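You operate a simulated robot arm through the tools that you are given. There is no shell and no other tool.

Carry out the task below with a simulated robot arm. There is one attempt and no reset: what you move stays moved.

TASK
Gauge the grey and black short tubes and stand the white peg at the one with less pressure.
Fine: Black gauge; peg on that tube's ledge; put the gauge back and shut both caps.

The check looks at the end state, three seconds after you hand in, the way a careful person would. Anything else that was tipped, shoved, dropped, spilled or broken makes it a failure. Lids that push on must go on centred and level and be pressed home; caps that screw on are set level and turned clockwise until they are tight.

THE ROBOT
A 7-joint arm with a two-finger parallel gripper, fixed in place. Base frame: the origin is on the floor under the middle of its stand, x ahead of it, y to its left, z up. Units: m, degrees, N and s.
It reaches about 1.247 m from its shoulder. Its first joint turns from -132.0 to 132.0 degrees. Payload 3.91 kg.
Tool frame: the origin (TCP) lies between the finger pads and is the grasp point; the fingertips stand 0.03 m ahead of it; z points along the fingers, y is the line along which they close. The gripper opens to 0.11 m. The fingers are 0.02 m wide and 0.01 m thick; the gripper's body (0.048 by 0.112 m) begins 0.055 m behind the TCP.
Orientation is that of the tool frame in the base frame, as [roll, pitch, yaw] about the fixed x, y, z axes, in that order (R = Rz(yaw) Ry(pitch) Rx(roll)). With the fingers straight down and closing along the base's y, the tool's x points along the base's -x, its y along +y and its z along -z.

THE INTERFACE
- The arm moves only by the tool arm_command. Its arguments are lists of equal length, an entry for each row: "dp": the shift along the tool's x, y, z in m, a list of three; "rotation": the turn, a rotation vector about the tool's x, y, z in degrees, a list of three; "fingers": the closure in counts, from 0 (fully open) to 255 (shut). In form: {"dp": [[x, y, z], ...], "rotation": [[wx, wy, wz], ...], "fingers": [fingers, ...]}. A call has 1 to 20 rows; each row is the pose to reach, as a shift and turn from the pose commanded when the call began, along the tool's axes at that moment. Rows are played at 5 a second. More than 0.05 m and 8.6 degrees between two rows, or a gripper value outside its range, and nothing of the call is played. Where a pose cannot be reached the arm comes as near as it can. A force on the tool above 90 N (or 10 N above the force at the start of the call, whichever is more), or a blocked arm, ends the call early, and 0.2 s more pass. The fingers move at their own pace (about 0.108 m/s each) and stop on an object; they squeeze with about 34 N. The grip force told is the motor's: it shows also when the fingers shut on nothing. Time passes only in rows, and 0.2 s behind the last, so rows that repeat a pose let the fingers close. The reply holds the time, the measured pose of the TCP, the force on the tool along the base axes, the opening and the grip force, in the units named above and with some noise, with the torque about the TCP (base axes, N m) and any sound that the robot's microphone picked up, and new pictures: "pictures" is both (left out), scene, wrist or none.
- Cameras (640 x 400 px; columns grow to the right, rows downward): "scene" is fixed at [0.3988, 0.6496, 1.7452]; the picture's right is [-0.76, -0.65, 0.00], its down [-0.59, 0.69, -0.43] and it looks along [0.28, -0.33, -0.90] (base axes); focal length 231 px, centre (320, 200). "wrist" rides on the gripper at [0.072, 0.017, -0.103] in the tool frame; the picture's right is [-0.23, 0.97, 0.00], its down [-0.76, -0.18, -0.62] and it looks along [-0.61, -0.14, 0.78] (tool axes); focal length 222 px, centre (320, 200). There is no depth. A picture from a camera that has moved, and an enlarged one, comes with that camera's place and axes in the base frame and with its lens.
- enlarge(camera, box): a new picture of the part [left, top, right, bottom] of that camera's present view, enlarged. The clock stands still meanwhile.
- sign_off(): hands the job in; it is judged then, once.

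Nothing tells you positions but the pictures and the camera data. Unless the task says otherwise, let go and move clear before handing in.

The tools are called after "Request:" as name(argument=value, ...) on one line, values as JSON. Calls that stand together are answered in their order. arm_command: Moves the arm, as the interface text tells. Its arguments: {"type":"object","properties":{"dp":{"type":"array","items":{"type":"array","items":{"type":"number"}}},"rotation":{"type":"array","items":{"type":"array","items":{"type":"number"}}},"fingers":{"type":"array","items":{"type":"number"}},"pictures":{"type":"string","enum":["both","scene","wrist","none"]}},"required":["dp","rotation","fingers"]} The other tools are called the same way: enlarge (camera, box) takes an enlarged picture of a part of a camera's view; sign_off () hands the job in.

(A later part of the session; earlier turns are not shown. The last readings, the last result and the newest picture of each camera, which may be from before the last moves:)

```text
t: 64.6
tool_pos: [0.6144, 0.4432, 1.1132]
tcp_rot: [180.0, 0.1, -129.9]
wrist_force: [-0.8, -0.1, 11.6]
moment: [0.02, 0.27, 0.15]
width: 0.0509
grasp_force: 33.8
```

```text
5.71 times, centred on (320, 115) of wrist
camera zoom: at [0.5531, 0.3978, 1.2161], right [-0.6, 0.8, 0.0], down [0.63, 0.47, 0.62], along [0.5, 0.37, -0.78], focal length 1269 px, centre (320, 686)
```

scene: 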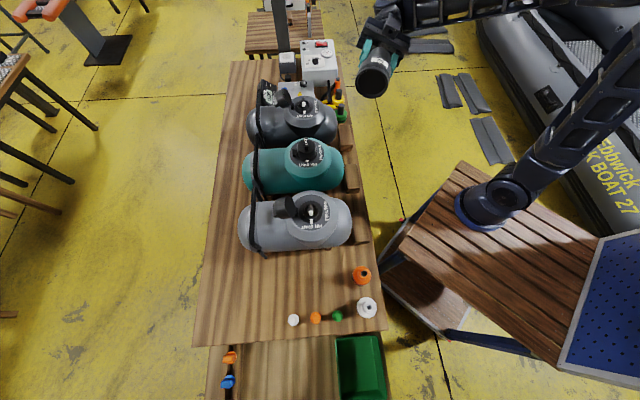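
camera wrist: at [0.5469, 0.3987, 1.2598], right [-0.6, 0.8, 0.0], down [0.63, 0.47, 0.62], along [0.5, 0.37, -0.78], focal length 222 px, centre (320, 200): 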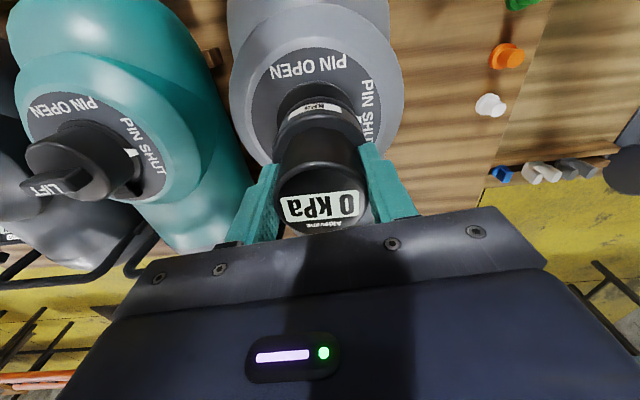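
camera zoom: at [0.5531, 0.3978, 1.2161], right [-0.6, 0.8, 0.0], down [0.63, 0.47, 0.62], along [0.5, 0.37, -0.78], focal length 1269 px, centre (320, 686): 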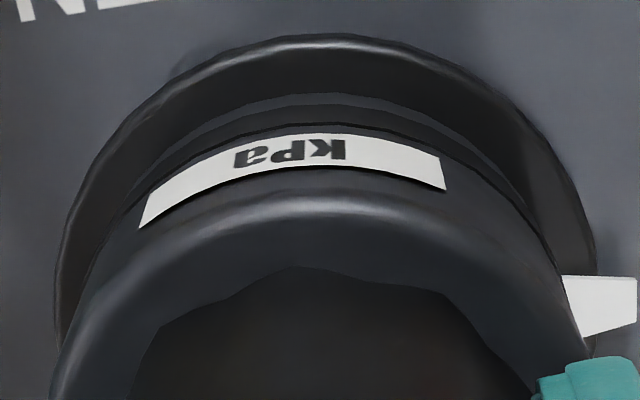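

Radially aligned now, with about 1 mm still missing towards +y. The torque agrees. I'll shift slightly and probe again.

Request:
arm_command(dp=[[0, 0, -0.003], [0.0004, 0.0012, -0.003], [0.0004, 0.0012, -0.003], [0.0004, 0.0012, -0.001], [0.0004, 0.0012, 0.0005], [0.0004, 0.0012, 0.0005], [0.0004, 0.0012, 0.0005]], rotation=[[0, 0, 0], [0, 0, 0], [0, 0, 0], [0, 0, 0], [0, 0, 0], [0, 0, 0], [0, 0, 0]], fingers=[255, 255, 255, 255, 255, 255, 255], pictures="none")

Request:
enlarge(camera="scene", box=[290, 200, 330, 225])

Request:
enlarge(camera="wrist", box=[240, 80, 400, 240])

```text
t: 66.2
tool_pos: [0.6129, 0.444, 1.1124]
tcp_rot: [-179.9, 0.1, -130.0]
wrist_force: [2.9, -1.5, 19.1]
moment: [0.02, -0.55, 0.06]
width: 0.0506
grasp_force: 34.0
```

```text
16.00 times, centred on (310, 212) of scene
camera zoom: at [0.3988, 0.6496, 1.7452], right [-0.76, -0.65, 0.0], down [-0.59, 0.69, -0.43], along [0.28, -0.33, -0.9], focal length 3693 px, centre (480, 0)
```

zoom: 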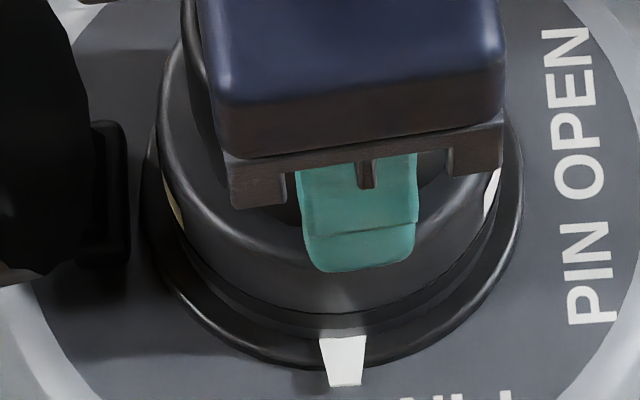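

```text
2.50 times, centred on (320, 160) of wrist
camera zoom: at [0.5516, 0.3982, 1.2154], right [-0.6, 0.8, 0.0], down [0.62, 0.47, 0.62], along [0.5, 0.37, -0.78], focal length 555 px, centre (320, 300)
```

zoom: 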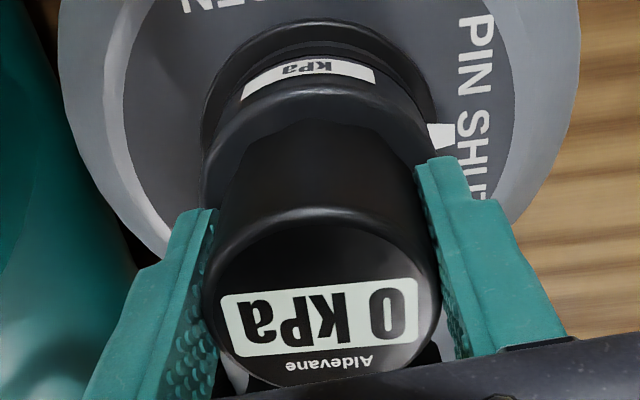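

The contact point has now flipped to the opposite side after that ~1.4 mm move, so the true centre lies between the two. I'll go halfway back and press down.

Request:
arm_command(dp=[[0, 0, -0.003], [-0.0003, -0.0006, -0.003], [-0.0003, -0.0006, -0.003], [-0.0003, -0.0006, -0.001], [-0.0003, -0.0006, 0.0005], [-0.0003, -0.0006, 0.0005], [-0.0003, -0.0006, 0.0005]], rotation=[[0, 0, 0], [0, 0, 0], [0, 0, 0], [0, 0, 0], [0, 0, 0], [0, 0, 0], [0, 0, 0]], fingers=[255, 255, 255, 255, 255, 255, 255], pictures="none")

```text
t: 67.8
tool_pos: [0.6126, 0.4443, 1.112]
tcp_rot: [-179.9, -0.1, -130.0]
wrist_force: [0.1, -1.2, 4.6]
moment: [0.07, -0.03, 0.03]
width: 0.0507
grasp_force: 34.7
```

The force dropped at the same depth, so it may be starting to slip over the ring. I'll press on in small steps.

Request:
arm_command(dp=[[0, 0, 0.001], [0, 0, 0.002], [0, 0, 0.003], [0, 0, 0.003]], rotation=[[0, 0, 0], [0, 0, 0], [0, 0, 0], [0, 0, 0]], fingers=[255, 255, 255, 255], pictures="none")

Request:
enlarge(camera="scene", box=[290, 200, 330, 225])

Request:
enlarge(camera="wrist", box=[240, 80, 400, 240])

```text
t: 68.8
tool_pos: [0.6128, 0.4438, 1.113]
tcp_rot: [-180.0, 0.4, -130.0]
wrist_force: [16.7, 9.1, 58.7]
moment: [-0.24, 0.07, 0.05]
width: 0.0507
grasp_force: 33.6
```

```text
16.00 times, centred on (310, 212) of scene
camera zoom: at [0.3988, 0.6496, 1.7452], right [-0.76, -0.65, 0.0], down [-0.59, 0.69, -0.43], along [0.28, -0.33, -0.9], focal length 3693 px, centre (480, 0)
```

zoom: 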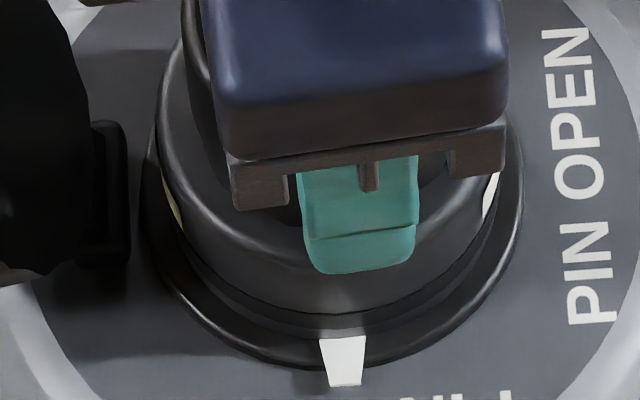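

```text
2.50 times, centred on (320, 160) of wrist
camera zoom: at [0.5512, 0.3979, 1.2143], right [-0.6, 0.8, 0.0], down [0.62, 0.47, 0.63], along [0.5, 0.38, -0.78], focal length 555 px, centre (320, 300)
```

zoom: 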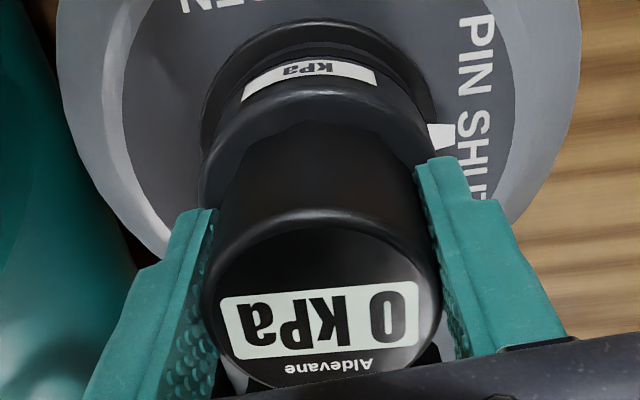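

Solid contact at 59 N and still 0 kPa. I'll ease off, let go of the gauge so it rests freely on the valve, and inspect the seat from a lower angle.

Request:
arm_command(dp=[[0, 0, -0.002], [0, 0, -0.003], [0, 0, -0.003], [0, 0, -0.003], [0, 0, -0.003], [0, 0, -0.003], [0, 0, -0.003]], rotation=[[0, 0, 0], [0, 0, 0], [0, 0, 0], [0, 0, 0], [0, 0, 0], [0, 0, 0], [0, 0, 0]], fingers=[255, 255, 255, 200, 140, 90, 60])

Request:
enlarge(camera="scene", box=[290, 200, 330, 225])

Request:
enlarge(camera="wrist", box=[240, 80, 400, 240])

```text
t: 70.4
tool_pos: [0.6123, 0.4427, 1.1104]
tcp_rot: [180.0, -0.2, -129.9]
wrist_force: [0.5, 0.4, -0.7]
moment: [-0.01, -0.03, 0.01]
width: 0.0842
grasp_force: 0.1
camera wrist: at [0.5515, 0.3972, 1.2134], right [-0.6, 0.8, 0.0], down [0.63, 0.47, 0.62], along [0.5, 0.37, -0.78], focal length 222 px, centre (320, 200)
```

scene: 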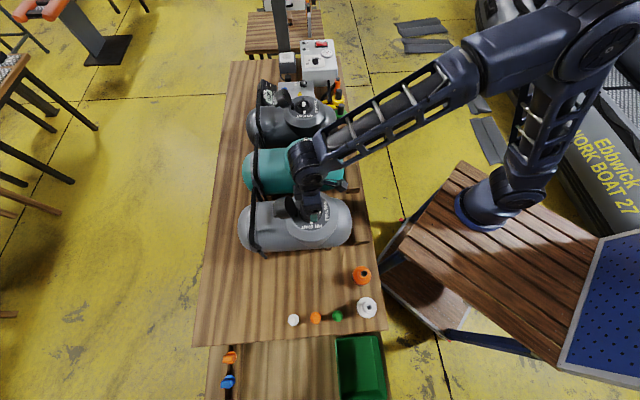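
wrist: 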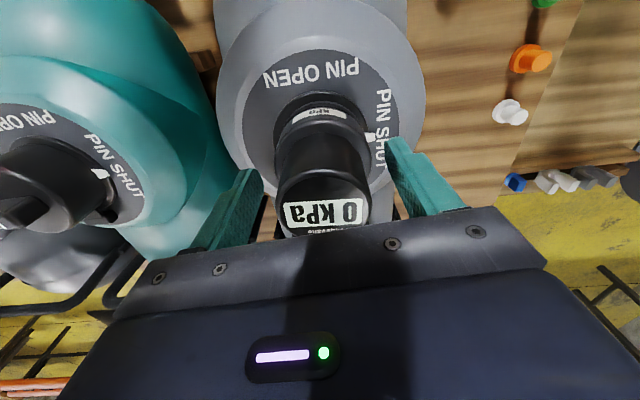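

```text
16.00 times, centred on (310, 212) of scene
camera zoom: at [0.3988, 0.6496, 1.7452], right [-0.76, -0.65, 0.0], down [-0.59, 0.69, -0.43], along [0.28, -0.33, -0.9], focal length 3693 px, centre (480, 0)
```

zoom: 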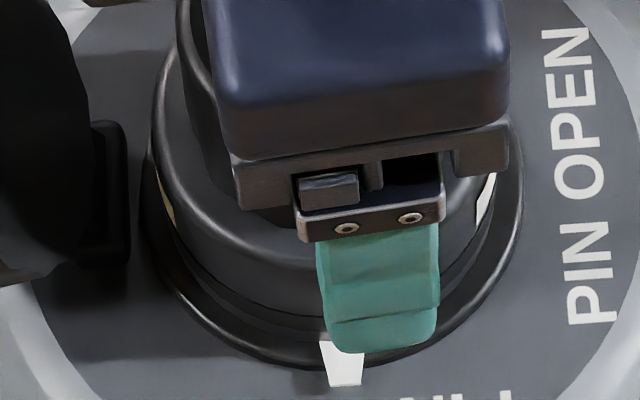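

```text
2.50 times, centred on (320, 160) of wrist
camera zoom: at [0.5515, 0.3972, 1.2134], right [-0.6, 0.8, 0.0], down [0.63, 0.47, 0.62], along [0.5, 0.37, -0.78], focal length 555 px, centre (320, 300)
```

zoom: 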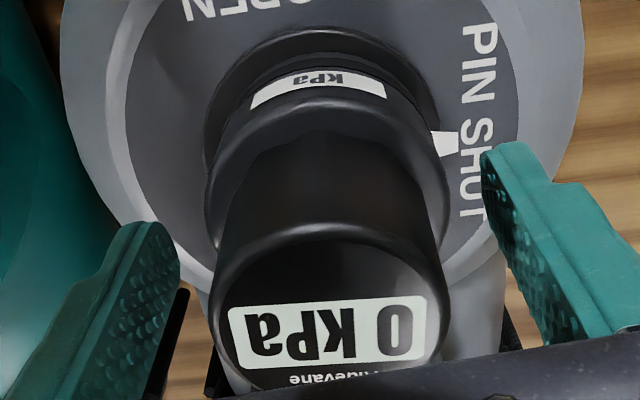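

The gauge stands by itself on the valve. I'll rise clear and look at it.

Request:
arm_command(dp=[[0, 0, -0.01], [0, 0, -0.05], [0.02, 0, -0.09], [0.06, 0, -0.11], [0.1, 0, -0.11], [0.14, 0, -0.11], [0.14, 0, -0.11]], rotation=[[0, 0, 0], [0, 0, 0], [0, 0, 0], [0, -6, 0], [0, -12, 0], [0, -18, 0], [0, -18, 0]], fingers=[60, 60, 60, 60, 60, 60, 60])

Request:
enlarge(camera="scene", box=[290, 190, 330, 215])

Request:
enlarge(camera="wrist", box=[240, 60, 400, 160])

```text
t: 72.0
tool_pos: [0.5235, 0.3377, 1.2208]
tcp_rot: [-180.0, 17.9, -130.0]
wrist_force: [0.4, 0.1, -0.8]
moment: [0.02, 0.0, -0.01]
width: 0.0842
grasp_force: 0.1
camera wrist: at [0.4437, 0.2705, 1.2958], right [-0.61, 0.79, 0.07], down [0.48, 0.29, 0.83], along [0.63, 0.54, -0.56], focal length 222 px, centre (320, 200)
```

scene: 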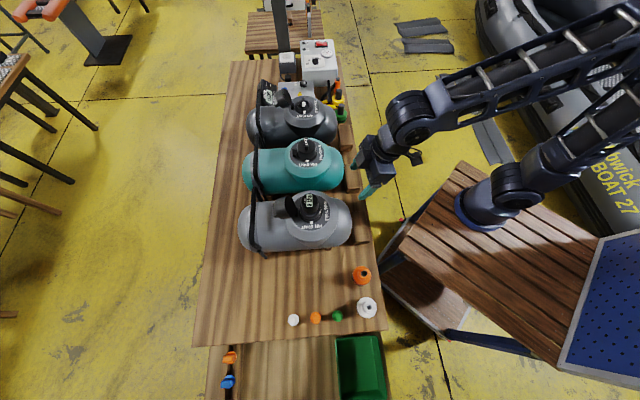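
wrist: 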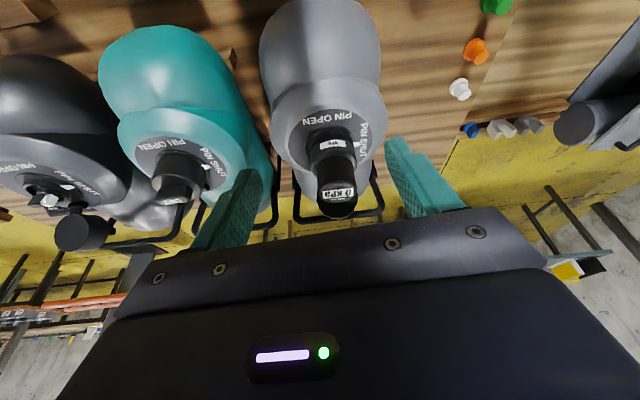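

```text
16.00 times, centred on (310, 202) of scene
camera zoom: at [0.3988, 0.6496, 1.7452], right [-0.76, -0.65, 0.0], down [-0.59, 0.69, -0.43], along [0.28, -0.33, -0.9], focal length 3693 px, centre (480, 160)
```

zoom: 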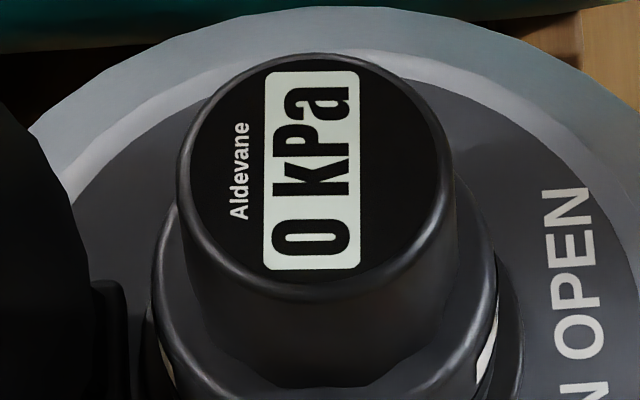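

```text
4.00 times, centred on (320, 110) of wrist
camera zoom: at [0.4437, 0.2705, 1.2958], right [-0.61, 0.79, 0.07], down [0.48, 0.29, 0.83], along [0.63, 0.54, -0.56], focal length 888 px, centre (320, 560)
```

zoom: 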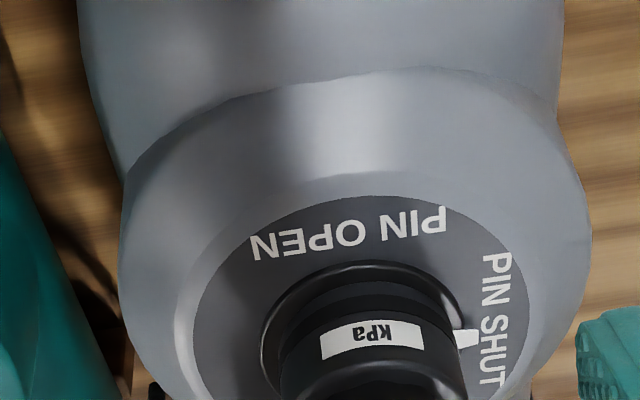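

The gauge is standing straight on the grey valve, with the display reading 0 kPa. I'll go to a low, nearly horizontal viewpoint to see whether there is a gap under it.

Request:
arm_command(dp=[[0.0073, 0.01, 0.0373], [0.0146, 0.02, 0.0746], [0.0219, 0.03, 0.112], [0.0292, 0.0403, 0.1493], [0.0292, 0.0403, 0.1493]], rotation=[[0, -5.75, 0], [0, -11.5, 0], [0, -17.25, 0], [0, -23, 0], [0, -23, 0]], fingers=[60, 60, 60, 60, 60])

Request:
enlarge(camera="wrist", box=[270, 100, 370, 190])

```text
t: 73.4
tool_pos: [0.591, 0.2883, 1.0707]
tcp_rot: [179.9, 41.1, -142.1]
wrist_force: [-1.5, 1.0, 0.4]
moment: [-0.06, -0.03, -0.03]
width: 0.0843
grasp_force: 0.1
out of reach, approached as far as the arm can: row 4
stopped in row 5: the arm was blocked; the commanded pose is now the measured one
camera wrist: at [0.4829, 0.2252, 1.1], right [-0.46, 0.87, 0.15], down [0.24, -0.04, 0.97], along [0.85, 0.49, -0.19], focal length 222 px, centre (320, 200)
```

scene: 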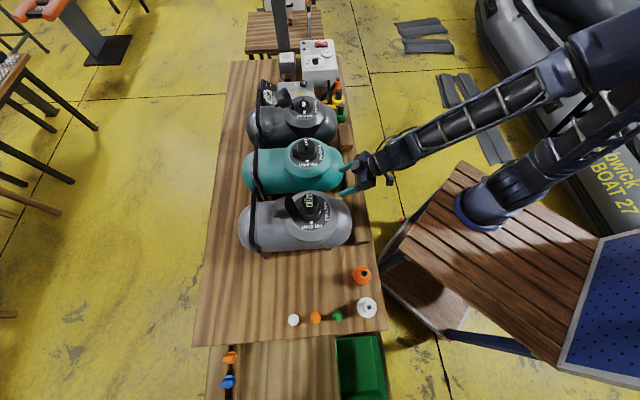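
wrist: 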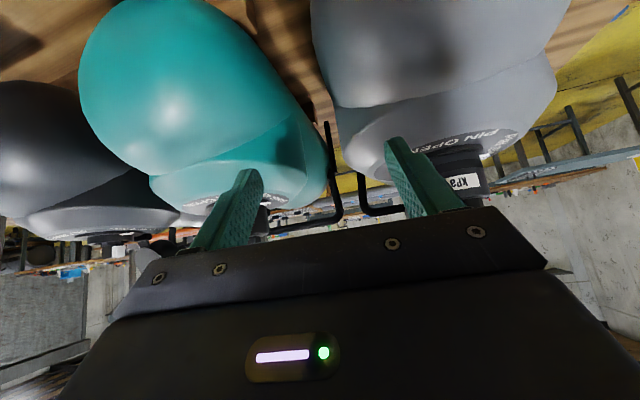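

```text
4.44 times, centred on (320, 145) of wrist
camera zoom: at [0.4829, 0.2252, 1.1], right [-0.46, 0.87, 0.15], down [0.24, -0.04, 0.97], along [0.85, 0.49, -0.19], focal length 987 px, centre (320, 444)
```

zoom: 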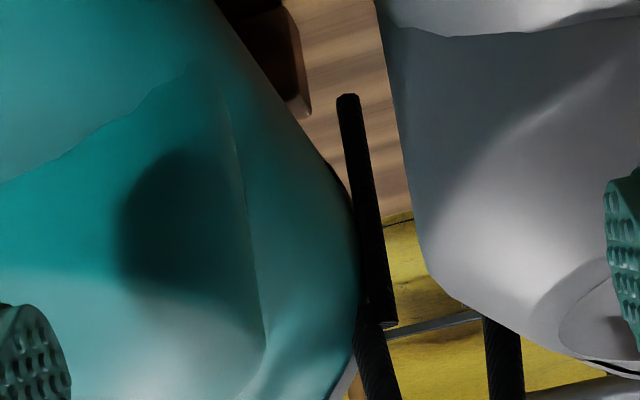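

The arm hit its reach limit and stopped short, but the forces are negligible and the gauge still stands on the valve. From here I can see the gauge nearly edge-on, so I'll zoom in there.

Request:
enlarge(camera="wrist", box=[410, 120, 530, 210])

Request:
enlarge(camera="wrist", box=[430, 140, 500, 184])

Request:
enlarge(camera="scene", box=[280, 180, 380, 240])

```text
4.44 times, centred on (470, 165) of wrist
camera zoom: at [0.4829, 0.2252, 1.1], right [-0.46, 0.87, 0.15], down [0.24, -0.04, 0.97], along [0.85, 0.49, -0.19], focal length 987 px, centre (-347, 356)
```

zoom: 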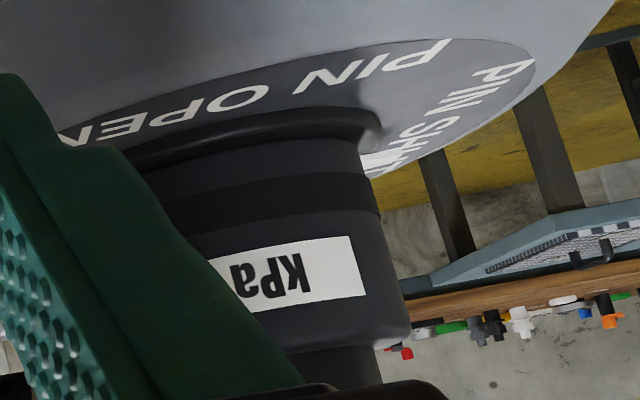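

```text
9.09 times, centred on (465, 162) of wrist
camera zoom: at [0.4829, 0.2252, 1.1], right [-0.46, 0.87, 0.15], down [0.24, -0.04, 0.97], along [0.85, 0.49, -0.19], focal length 2019 px, centre (-998, 546)
```

zoom: 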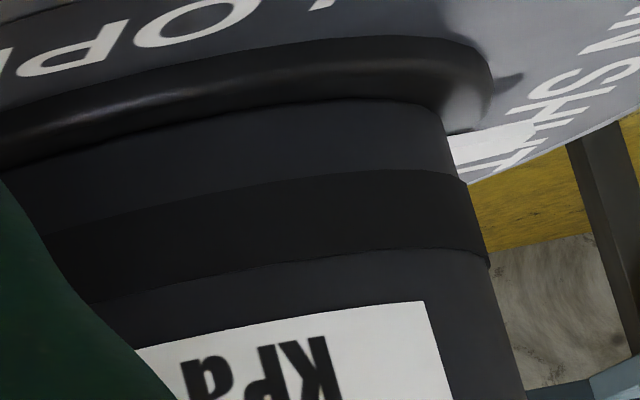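

```text
6.40 times, centred on (330, 210) of scene
camera zoom: at [0.3988, 0.6496, 1.7452], right [-0.76, -0.65, 0.0], down [-0.59, 0.69, -0.43], along [0.28, -0.33, -0.9], focal length 1477 px, centre (256, 136)
```

zoom: 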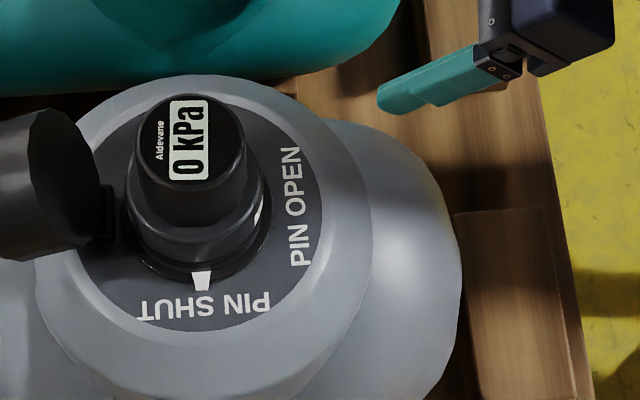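

This view shows clearly that the gauge foot sits flat on the flange with no gap, so it is fully seated and the grey tube reads 0 kPa with its pin shut. Before concluding anything I'll gauge the black tube the same way. First I bring the arm back upright.

Request:
arm_command(dp=[[-0.0147, 0.0025, -0.0217], [-0.0294, 0.0049, -0.0434], [-0.0442, 0.0074, -0.065], [-0.0589, 0.0098, -0.0867], [-0.0736, 0.0123, -0.1084], [-0.0736, 0.0123, -0.1084]], rotation=[[0, 8.2, 0], [0, 16.4, 0], [0, 24.7, 0], [0, 32.9, 0], [0, 41.1, 0], [0, 41.1, 0]], fingers=[60, 60, 60, 60, 60, 60])

```text
t: 74.8
tool_pos: [0.5699, 0.2845, 1.1975]
tcp_rot: [179.9, -0.1, -142.0]
wrist_force: [-0.4, 0.3, 0.2]
moment: [-0.01, -0.05, 0.01]
width: 0.0842
grasp_force: 0.0
out of reach, approached as far as the arm can: row 1
camera wrist: at [0.5007, 0.2518, 1.3006], right [-0.42, 0.91, 0.0], down [0.71, 0.33, 0.62], along [0.56, 0.26, -0.78], focal length 222 px, centre (320, 200)
```

scene: 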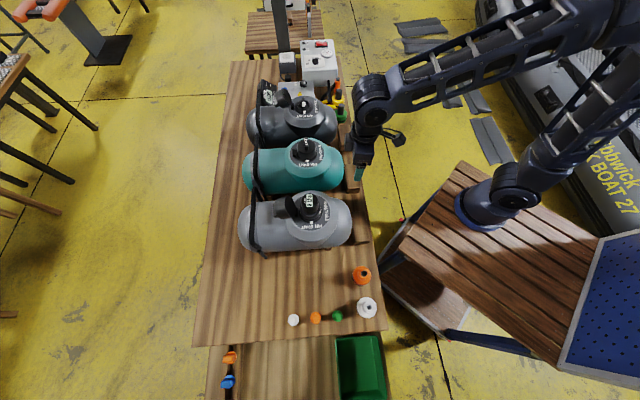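
wrist: 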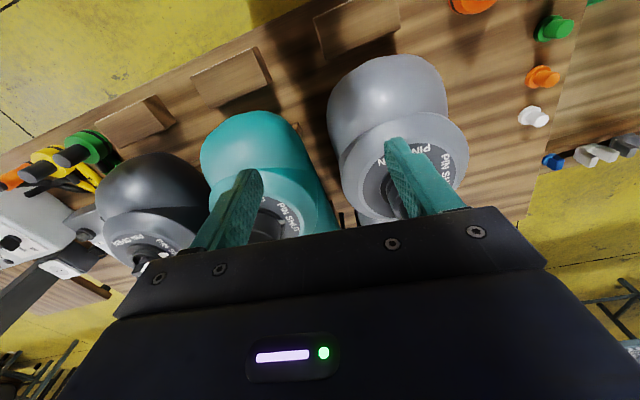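

Upright and clear. Now I go back above the gauge to pick it up again.

Request:
arm_command(dp=[[-0.0336, 0.0249, -0.005], [-0.0672, 0.0498, -0.01], [-0.1009, 0.0748, -0.01], [-0.1345, 0.0997, -0.01], [-0.1345, 0.0997, -0.01], [-0.1345, 0.0997, -0.01], [-0.1345, 0.0997, -0.01]], rotation=[[0, 0, -3], [0, 0, -6], [0, 0, -9], [0, 0, -12], [0, 0, -12], [0, 0, -12], [0, 0, -12]], fingers=[30, 0, 0, 0, 0, 0, 0], pictures="wrist")

Request:
enlarge(camera="wrist", box=[240, 60, 400, 160])

```text
t: 76.4
tool_pos: [0.6169, 0.448, 1.2082]
tcp_rot: [179.8, 0.1, -129.9]
wrist_force: [0.9, 0.4, -0.1]
moment: [0.0, 0.01, -0.01]
width: 0.1099
grasp_force: 0.0
camera wrist: at [0.5554, 0.4034, 1.3107], right [-0.6, 0.8, 0.0], down [0.63, 0.47, 0.62], along [0.5, 0.37, -0.78], focal length 222 px, centre (320, 200)
```

wrist: 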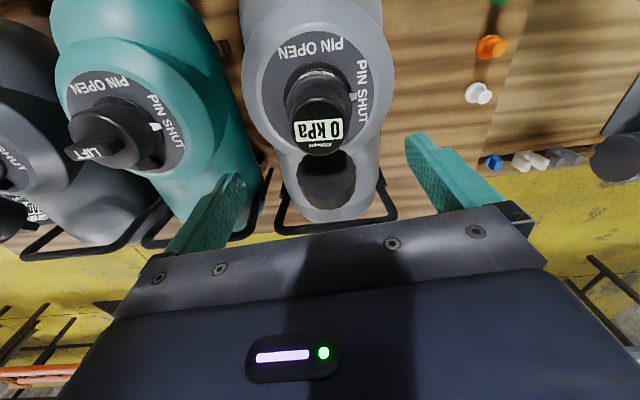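

```text
4.00 times, centred on (320, 110) of wrist
camera zoom: at [0.5554, 0.4034, 1.3107], right [-0.6, 0.8, 0.0], down [0.63, 0.47, 0.62], along [0.5, 0.37, -0.78], focal length 888 px, centre (320, 560)
```

zoom: 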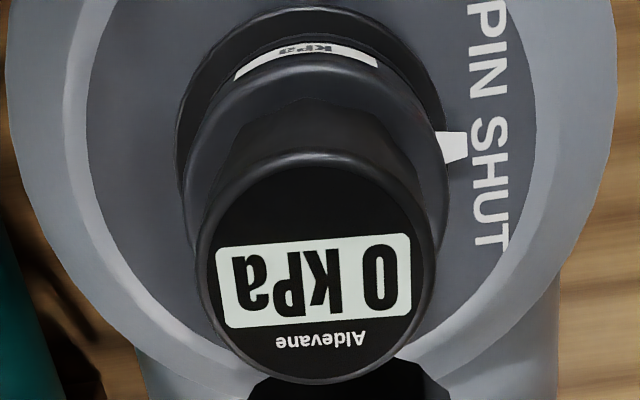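

The gauge top is about 5 mm nearer the camera than I want for a centred grip. I'll correct, descend and grip just above the shoulder.

Request:
arm_command(dp=[[0.0047, -0.0003, 0.03], [0.0047, -0.0003, 0.06], [0.0047, -0.0003, 0.085], [0.0047, -0.0003, 0.093], [0.0047, -0.0003, 0.093], [0.0047, -0.0003, 0.093]], rotation=[[0, 0, 0], [0, 0, 0], [0, 0, 0], [0, 0, 0], [0, 0, 0], [0, 0, 0]], fingers=[0, 0, 0, 0, 0, 0], pictures="wrist")

Request:
enlarge(camera="wrist", box=[220, 80, 420, 240])

```text
t: 77.8
tool_pos: [0.6153, 0.4445, 1.1174]
tcp_rot: [179.9, 0.0, -129.9]
wrist_force: [-0.6, -0.2, 0.4]
moment: [0.0, 0.0, 0.03]
width: 0.1101
grasp_force: 0.1
camera wrist: at [0.5536, 0.3993, 1.2193], right [-0.6, 0.8, 0.0], down [0.63, 0.47, 0.62], along [0.5, 0.37, -0.78], focal length 222 px, centre (320, 200)
```

wrist: 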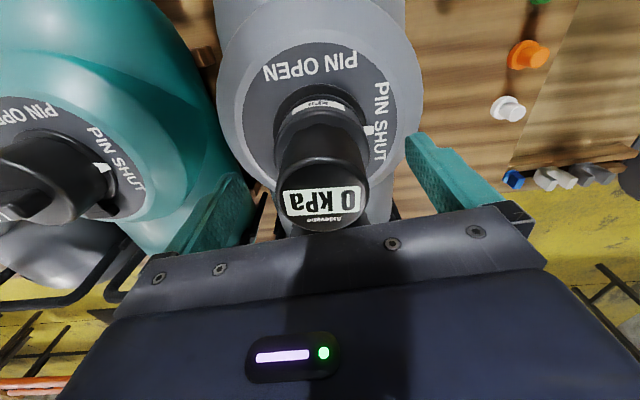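

```text
2.50 times, centred on (320, 160) of wrist
camera zoom: at [0.5536, 0.3993, 1.2193], right [-0.6, 0.8, 0.0], down [0.63, 0.47, 0.62], along [0.5, 0.37, -0.78], focal length 555 px, centre (320, 300)
```

zoom: 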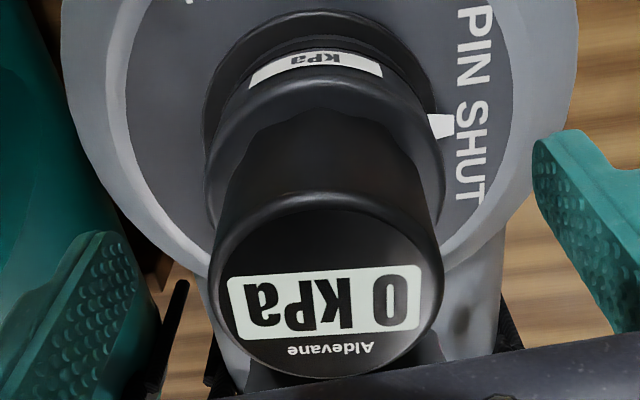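

I'll make a small lateral correction and close the fingers.

Request:
arm_command(dp=[[0, 0.0013, 0.003], [0, 0.0013, 0.003], [0, 0.0013, 0.003], [0, 0.0013, 0.003], [0, 0.0013, 0.003], [0, 0.0013, 0.003], [0, 0.0013, 0.003]], rotation=[[0, 0, 0], [0, 0, 0], [0, 0, 0], [0, 0, 0], [0, 0, 0], [0, 0, 0], [0, 0, 0]], fingers=[0, 60, 110, 150, 255, 255, 255], pictures="none")

Request:
enlarge(camera="wrist", box=[240, 80, 400, 240])

```text
t: 79.4
tool_pos: [0.6124, 0.4459, 1.1125]
tcp_rot: [179.9, 0.0, -130.0]
wrist_force: [4.4, -3.4, 2.1]
moment: [-0.35, -0.37, 0.05]
width: 0.0504
grasp_force: 34.0
```

```text
2.50 times, centred on (320, 160) of wrist
camera zoom: at [0.5524, 0.4003, 1.2162], right [-0.6, 0.8, 0.0], down [0.63, 0.47, 0.62], along [0.5, 0.37, -0.78], focal length 555 px, centre (320, 300)
```

zoom: 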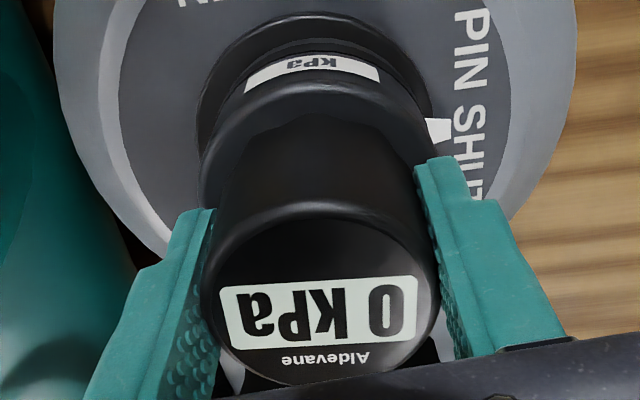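

Gripped and still seated. Before leaving I'll quickly test whether a clockwise twist makes it read.

Request:
arm_command(dp=[[0, -0.0005, 0.0005], [0, -0.0005, 0.0005], [0, -0.0005, 0.0005], [0, -0.0005, 0.0005], [0, -0.0005, 0.0005], [0, -0.0005, 0.0005]], rotation=[[0, 0, 8], [0, 0, 16], [0, 0, 24], [0, 0, 32], [0, 0, 40], [0, 0, 40]], fingers=[255, 255, 255, 255, 255, 255], pictures="none")

Request:
enlarge(camera="wrist", box=[240, 80, 400, 240])

Request:
enlarge(camera="scene", box=[280, 185, 340, 225])

```text
t: 80.8
tool_pos: [0.613, 0.4464, 1.1137]
tcp_rot: [179.9, -0.1, -170.1]
wrist_force: [3.2, 2.1, 5.9]
moment: [-0.5, -0.24, -0.01]
width: 0.0504
grasp_force: 34.0
```

```text
2.50 times, centred on (320, 160) of wrist
camera zoom: at [0.5371, 0.4496, 1.2162], right [0.06, 1.0, 0.0], down [0.78, -0.04, 0.62], along [0.62, -0.03, -0.78], focal length 555 px, centre (320, 300)
```

zoom: 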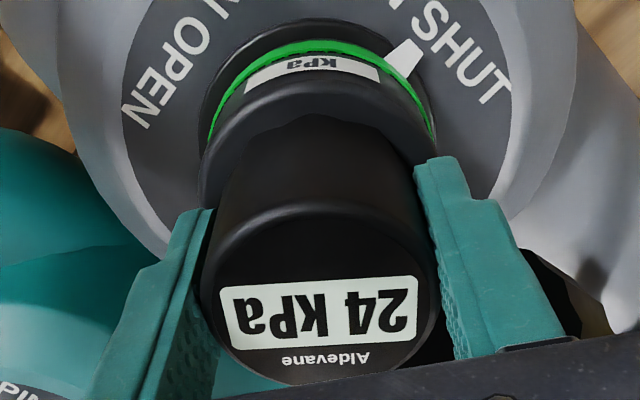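

```text
10.00 times, centred on (310, 205) of scene
camera zoom: at [0.3988, 0.6496, 1.7452], right [-0.76, -0.65, 0.0], down [-0.59, 0.69, -0.43], along [0.28, -0.33, -0.9], focal length 2308 px, centre (420, 150)
```

zoom: 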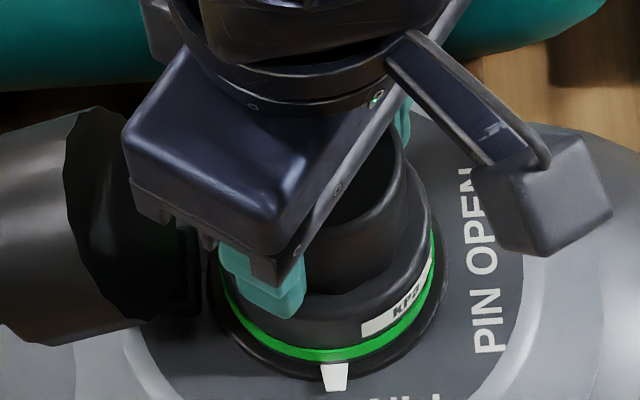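

The clockwise twist locked the gauge: its band turned green and the display now reads a pressure. I'll zoom in to read it carefully.

Request:
enlarge(camera="wrist", box=[290, 180, 350, 220])

Request:
enlarge(camera="wrist", box=[200, 40, 440, 240])

```text
10.00 times, centred on (320, 200) of wrist
camera zoom: at [0.5371, 0.4496, 1.2162], right [0.06, 1.0, 0.0], down [0.78, -0.04, 0.62], along [0.62, -0.03, -0.78], focal length 2221 px, centre (320, 200)
```

zoom: 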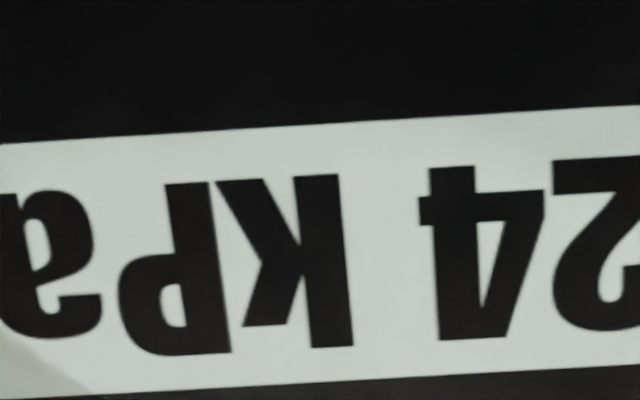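

```text
2.00 times, centred on (320, 140) of wrist
camera zoom: at [0.5371, 0.4496, 1.2162], right [0.06, 1.0, 0.0], down [0.78, -0.04, 0.62], along [0.62, -0.03, -0.78], focal length 444 px, centre (320, 320)
```

zoom: 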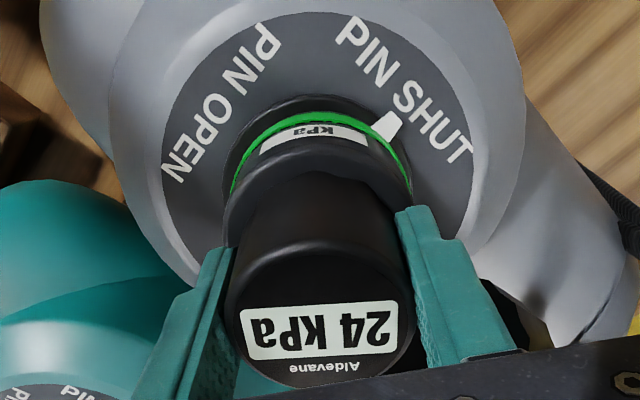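

The grey tube reads 24 kPa (the text is upside down in this camera). I'll hold for a second to check it's stable, then turn counter-clockwise to unlock.

Request:
arm_command(dp=[[0, 0, 0], [0, 0, 0], [0, 0, 0], [0, 0, 0], [0, 0, 0]], rotation=[[0, 0, 0], [0, 0, 0], [0, 0, 0], [0, 0, 0], [0, 0, 0]], fingers=[255, 255, 255, 255, 255], pictures="none")

Request:
enlarge(camera="wrist", box=[240, 80, 400, 240])

```text
t: 82.0
tool_pos: [0.6131, 0.4463, 1.1136]
tcp_rot: [-180.0, 0.0, -170.0]
wrist_force: [-1.7, 2.7, 2.9]
moment: [-0.52, -0.03, 0.16]
width: 0.0507
grasp_force: 34.0
```

```text
2.50 times, centred on (320, 160) of wrist
camera zoom: at [0.537, 0.4494, 1.2162], right [0.05, 1.0, 0.0], down [0.78, -0.04, 0.62], along [0.62, -0.03, -0.78], focal length 555 px, centre (320, 300)
```

zoom: 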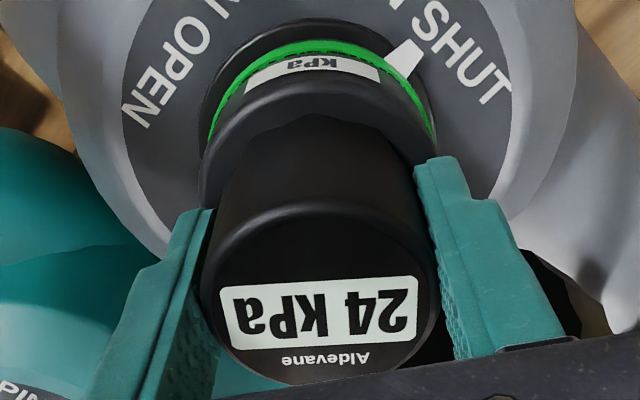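

Stable at 24 kPa. Now I unlock with a counter-clockwise turn.

Request:
arm_command(dp=[[0, 0, 0], [0, 0, 0], [0, 0, 0], [0, 0, 0], [0, 0, 0], [0, 0, 0]], rotation=[[0, 0, -8], [0, 0, -16], [0, 0, -24], [0, 0, -32], [0, 0, -40], [0, 0, -40]], fingers=[255, 255, 255, 255, 255, 255], pictures="none")

Request:
enlarge(camera="wrist", box=[240, 80, 400, 240])

```text
t: 83.4
tool_pos: [0.6136, 0.4464, 1.1129]
tcp_rot: [179.9, 0.0, -130.0]
wrist_force: [-1.1, 0.0, 2.6]
moment: [-0.13, -0.01, -0.02]
width: 0.0504
grasp_force: 34.3
```

```text
2.50 times, centred on (320, 160) of wrist
camera zoom: at [0.5523, 0.4, 1.2164], right [-0.6, 0.8, 0.0], down [0.63, 0.47, 0.62], along [0.5, 0.38, -0.78], focal length 555 px, centre (320, 300)
```

zoom: 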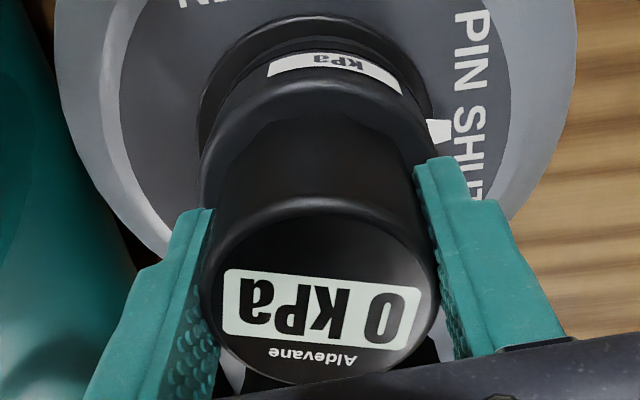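

Unlocked, so I can lift off now. The black valve is at about (0.952, 0.107) with its flange at the same height. I'll lift and carry the gauge over there.

Request:
arm_command(dp=[[0, 0, -0.01], [0, 0, -0.03], [0, 0, -0.07], [0, 0, -0.108], [0.0038, -0.0433, -0.108], [0.0076, -0.0865, -0.108], [0.0113, -0.1298, -0.108], [0.0151, -0.1731, -0.108], [0.0189, -0.2164, -0.108], [0.0227, -0.2597, -0.108], [0.0264, -0.3029, -0.108], [0.0302, -0.3462, -0.108], [0.034, -0.3895, -0.108], [0.0378, -0.4328, -0.108], [0.0416, -0.476, -0.108], [0.0416, -0.476, -0.108], [0.0416, -0.476, -0.108]], rotation=[[0, 0, 0], [0, 0, 0], [0, 0, 0], [0, 0, 0], [0, 0, 0], [0, 0, 0], [0, 0, 0], [0, 0, 0], [0, 0, 0], [0, 0, 0], [0, 0, 0], [0, 0, 0], [0, 0, 0], [0, 0, 0], [0, 0, 0], [0, 0, 0], [0, 0, 0]], fingers=[255, 255, 255, 255, 255, 255, 255, 255, 255, 255, 255, 255, 255, 255, 255, 255, 255])

Request:
enlarge(camera="wrist", box=[240, 40, 400, 140])

Request:
enlarge(camera="scene", box=[275, 85, 335, 123])

```text
t: 87.0
tool_pos: [0.9483, 0.1088, 1.2233]
tcp_rot: [179.9, 0.0, -130.1]
wrist_force: [1.0, 0.0, -2.4]
moment: [0.02, 0.02, -0.03]
width: 0.0506
grasp_force: 34.2
camera wrist: at [0.8881, 0.0621, 1.3258], right [-0.6, 0.8, 0.0], down [0.63, 0.47, 0.62], along [0.5, 0.37, -0.78], focal length 222 px, centre (320, 200)
```

scene: 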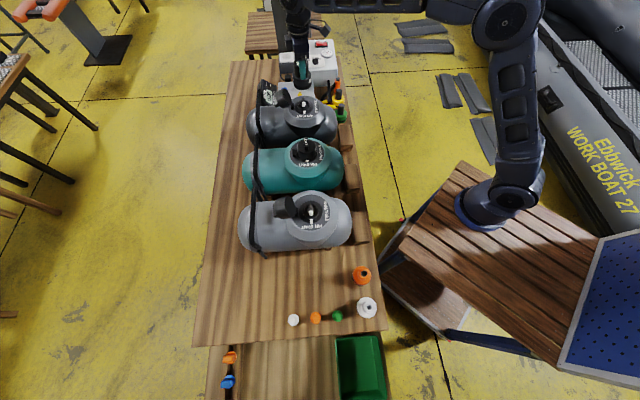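
wrist: 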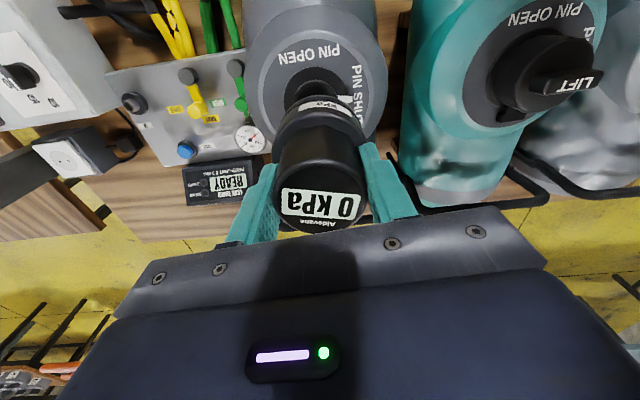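

```text
4.00 times, centred on (320, 90) of wrist
camera zoom: at [0.8881, 0.0621, 1.3258], right [-0.6, 0.8, 0.0], down [0.63, 0.47, 0.62], along [0.5, 0.37, -0.78], focal length 888 px, centre (320, 640)
```

zoom: 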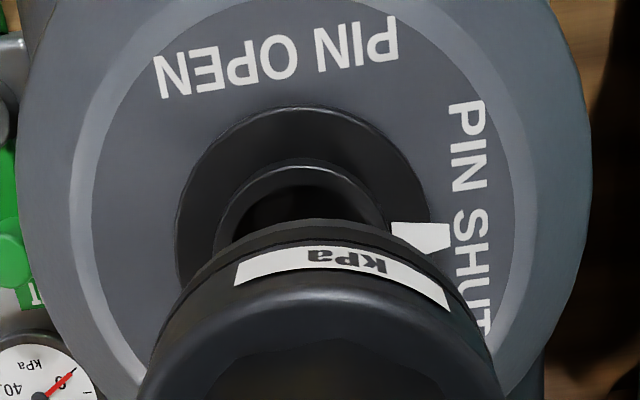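

```text
10.53 times, centred on (305, 104) of scene
camera zoom: at [0.3988, 0.6496, 1.7452], right [-0.76, -0.65, 0.0], down [-0.59, 0.69, -0.43], along [0.28, -0.33, -0.9], focal length 2430 px, centre (478, 1210)
```

zoom: 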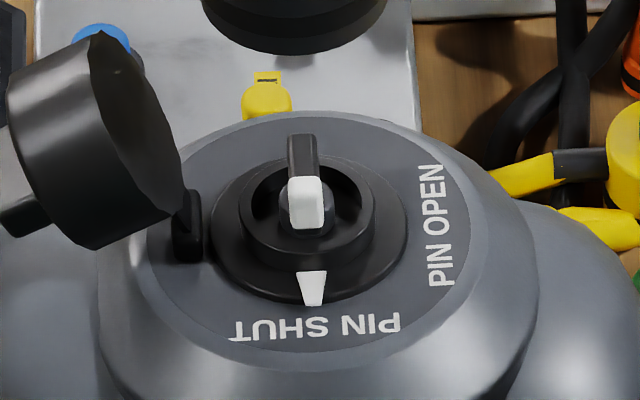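

I can see the black valve below. I'll correct by about (+5.6, −2.2) mm and come down to just above the pin, then verify.

Request:
arm_command(dp=[[-0.0019, -0.0057, 0], [-0.0019, -0.0057, 0.03], [-0.0019, -0.0057, 0.06], [-0.0019, -0.0057, 0.078], [-0.0019, -0.0057, 0.078], [-0.0019, -0.0057, 0.078], [-0.0019, -0.0057, 0.078]], rotation=[[0, 0, 0], [0, 0, 0], [0, 0, 0], [0, 0, 0], [0, 0, 0], [0, 0, 0], [0, 0, 0]], fingers=[255, 255, 255, 255, 255, 255, 255], pictures="none")

Request:
enlarge(camera="wrist", box=[264, 70, 376, 140])

Request:
enlarge(camera="scene", box=[284, 90, 324, 115])

```text
t: 88.6
tool_pos: [0.9558, 0.1045, 1.1432]
tcp_rot: [179.9, 0.0, -130.1]
wrist_force: [0.0, 0.2, -1.2]
moment: [0.0, -0.03, 0.01]
width: 0.0504
grasp_force: 34.1
```

```text
5.71 times, centred on (320, 105) of wrist
camera zoom: at [0.8953, 0.0591, 1.2466], right [-0.6, 0.8, 0.0], down [0.63, 0.47, 0.62], along [0.5, 0.37, -0.78], focal length 1269 px, centre (320, 743)
```

zoom: 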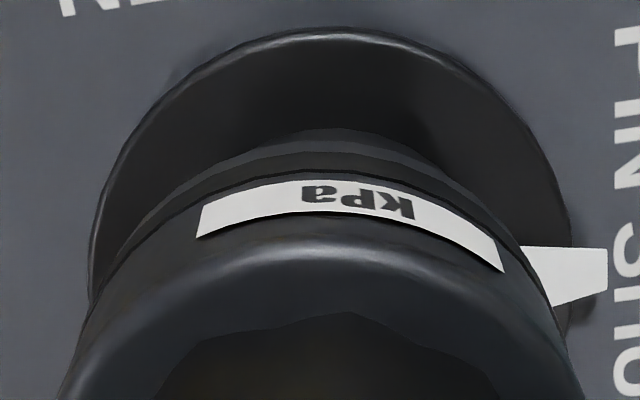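

```text
16.00 times, centred on (304, 102) of scene
camera zoom: at [0.3988, 0.6496, 1.7452], right [-0.76, -0.65, 0.0], down [-0.59, 0.69, -0.43], along [0.28, -0.33, -0.9], focal length 3693 px, centre (576, 1760)
```

zoom: 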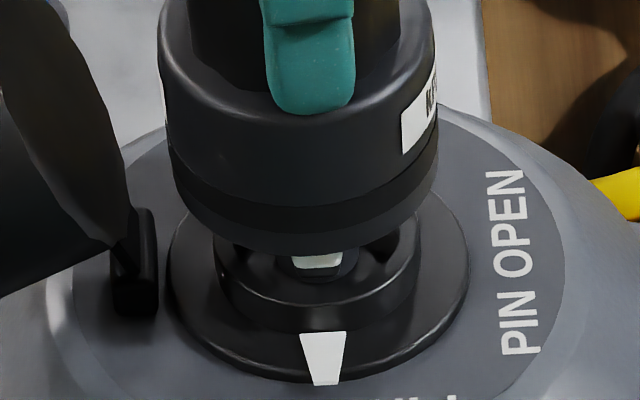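

Radially aligned in the scene view, with about 1.2 mm missing along the bench. I'll correct and lower onto the valve in steps.

Request:
arm_command(dp=[[-0.0003, 0.0012, 0.0], [-0.0003, 0.0012, 0.01], [-0.0003, 0.0012, 0.018], [-0.0003, 0.0012, 0.024], [-0.0003, 0.0012, 0.028], [-0.0003, 0.0012, 0.031], [-0.0003, 0.0012, 0.031]], rotation=[[0, 0, 0], [0, 0, 0], [0, 0, 0], [0, 0, 0], [0, 0, 0], [0, 0, 0], [0, 0, 0]], fingers=[255, 255, 255, 255, 255, 255, 255], pictures="none")

Request:
enlarge(camera="scene", box=[284, 94, 324, 119])

Request:
enlarge(camera="wrist", box=[240, 80, 400, 240])

```text
t: 90.2
tool_pos: [0.9559, 0.1064, 1.1136]
tcp_rot: [180.0, 0.1, -130.0]
wrist_force: [-10.5, -14.6, 19.4]
moment: [-0.32, 0.19, -0.37]
width: 0.0503
grasp_force: 33.4
```

```text
16.00 times, centred on (304, 106) of scene
camera zoom: at [0.3988, 0.6496, 1.7452], right [-0.76, -0.65, 0.0], down [-0.59, 0.69, -0.43], along [0.28, -0.33, -0.9], focal length 3693 px, centre (576, 1696)
```

zoom: 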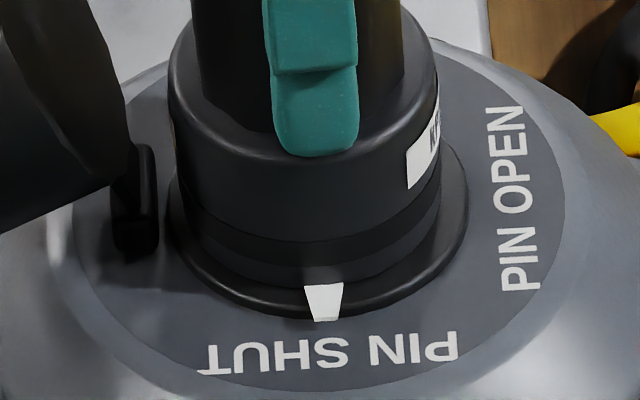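

```text
2.50 times, centred on (320, 160) of wrist
camera zoom: at [0.8945, 0.0607, 1.2162], right [-0.6, 0.8, 0.0], down [0.63, 0.47, 0.62], along [0.5, 0.37, -0.78], focal length 555 px, centre (320, 300)
```

zoom: 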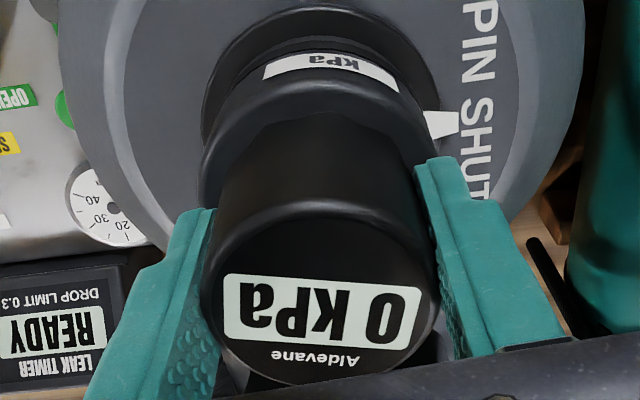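

The gauge foot is on the black flange, with some lateral force pushing inward. I'll relieve that slightly and twist clockwise to lock.

Request:
arm_command(dp=[[0.0012, 0, -0.0005], [0.0012, 0, -0.0005], [0.0012, 0, -0.0005], [0.0012, 0, -0.0005], [0.0012, 0, -0.0005], [0.0012, 0, -0.0005], [0.0012, 0, -0.0005], [0.0012, 0, -0.0005]], rotation=[[0, 0, 0], [0, 0, 8], [0, 0, 16], [0, 0, 24], [0, 0, 32], [0, 0, 40], [0, 0, 45], [0, 0, 45]], fingers=[255, 255, 255, 255, 255, 255, 255, 255], pictures="none")

Request:
enlarge(camera="wrist", box=[240, 80, 400, 240])

Request:
enlarge(camera="wrist", box=[280, 180, 360, 230])

```text
t: 92.0
tool_pos: [0.954, 0.107, 1.1103]
tcp_rot: [179.9, 0.0, -175.0]
wrist_force: [-3.9, 1.4, 15.2]
moment: [-0.21, -0.32, -0.15]
width: 0.0497
grasp_force: 34.0
```

```text
2.50 times, centred on (320, 160) of wrist
camera zoom: at [0.8789, 0.1159, 1.215], right [0.14, 0.99, 0.0], down [0.77, -0.11, 0.62], along [0.62, -0.09, -0.78], focal length 555 px, centre (320, 300)
```

zoom: 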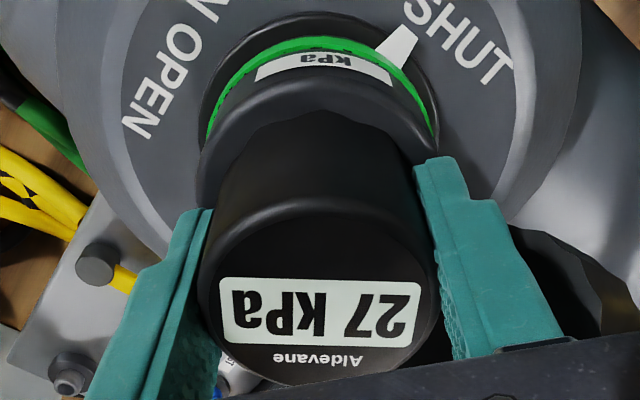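

```text
8.00 times, centred on (320, 205) of wrist
camera zoom: at [0.8789, 0.1159, 1.215], right [0.14, 0.99, 0.0], down [0.77, -0.11, 0.62], along [0.62, -0.09, -0.78], focal length 1777 px, centre (320, 160)
```

zoom: 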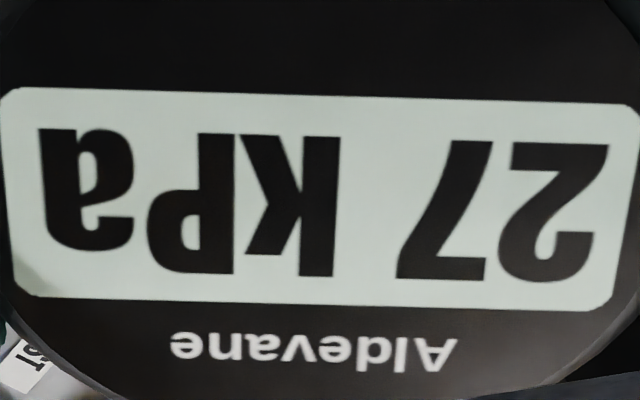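

The black tube locks and reads 27 kPa, against 24 kPa for grey, so grey has less pressure. I'll hold a second to confirm it's stable, then unlock.

Request:
arm_command(dp=[[0, 0, 0], [0, 0, 0], [0, 0, 0], [0, 0, 0], [0, 0, 0]], rotation=[[0, 0, 0], [0, 0, 0], [0, 0, 0], [0, 0, 0], [0, 0, 0]], fingers=[255, 255, 255, 255, 255], pictures="none")

Request:
enlarge(camera="wrist", box=[280, 180, 360, 230])

```text
t: 93.2
tool_pos: [0.9546, 0.1058, 1.1124]
tcp_rot: [180.0, -0.1, -175.1]
wrist_force: [-10.4, 1.6, 10.9]
moment: [-0.09, 0.25, -0.03]
width: 0.0498
grasp_force: 34.0
```

```text
8.00 times, centred on (320, 205) of wrist
camera zoom: at [0.8789, 0.1158, 1.2149], right [0.14, 0.99, 0.0], down [0.78, -0.11, 0.62], along [0.62, -0.09, -0.78], focal length 1777 px, centre (320, 160)
```

zoom: 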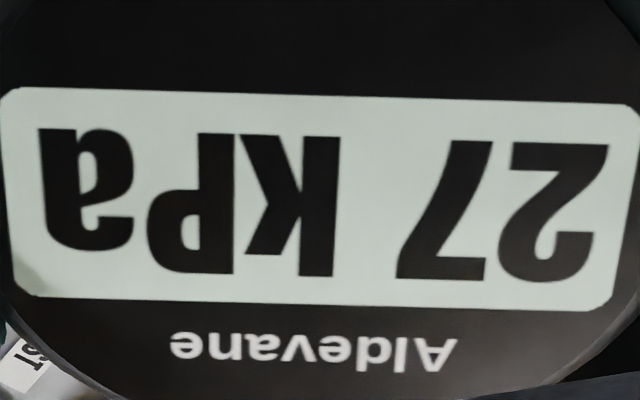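

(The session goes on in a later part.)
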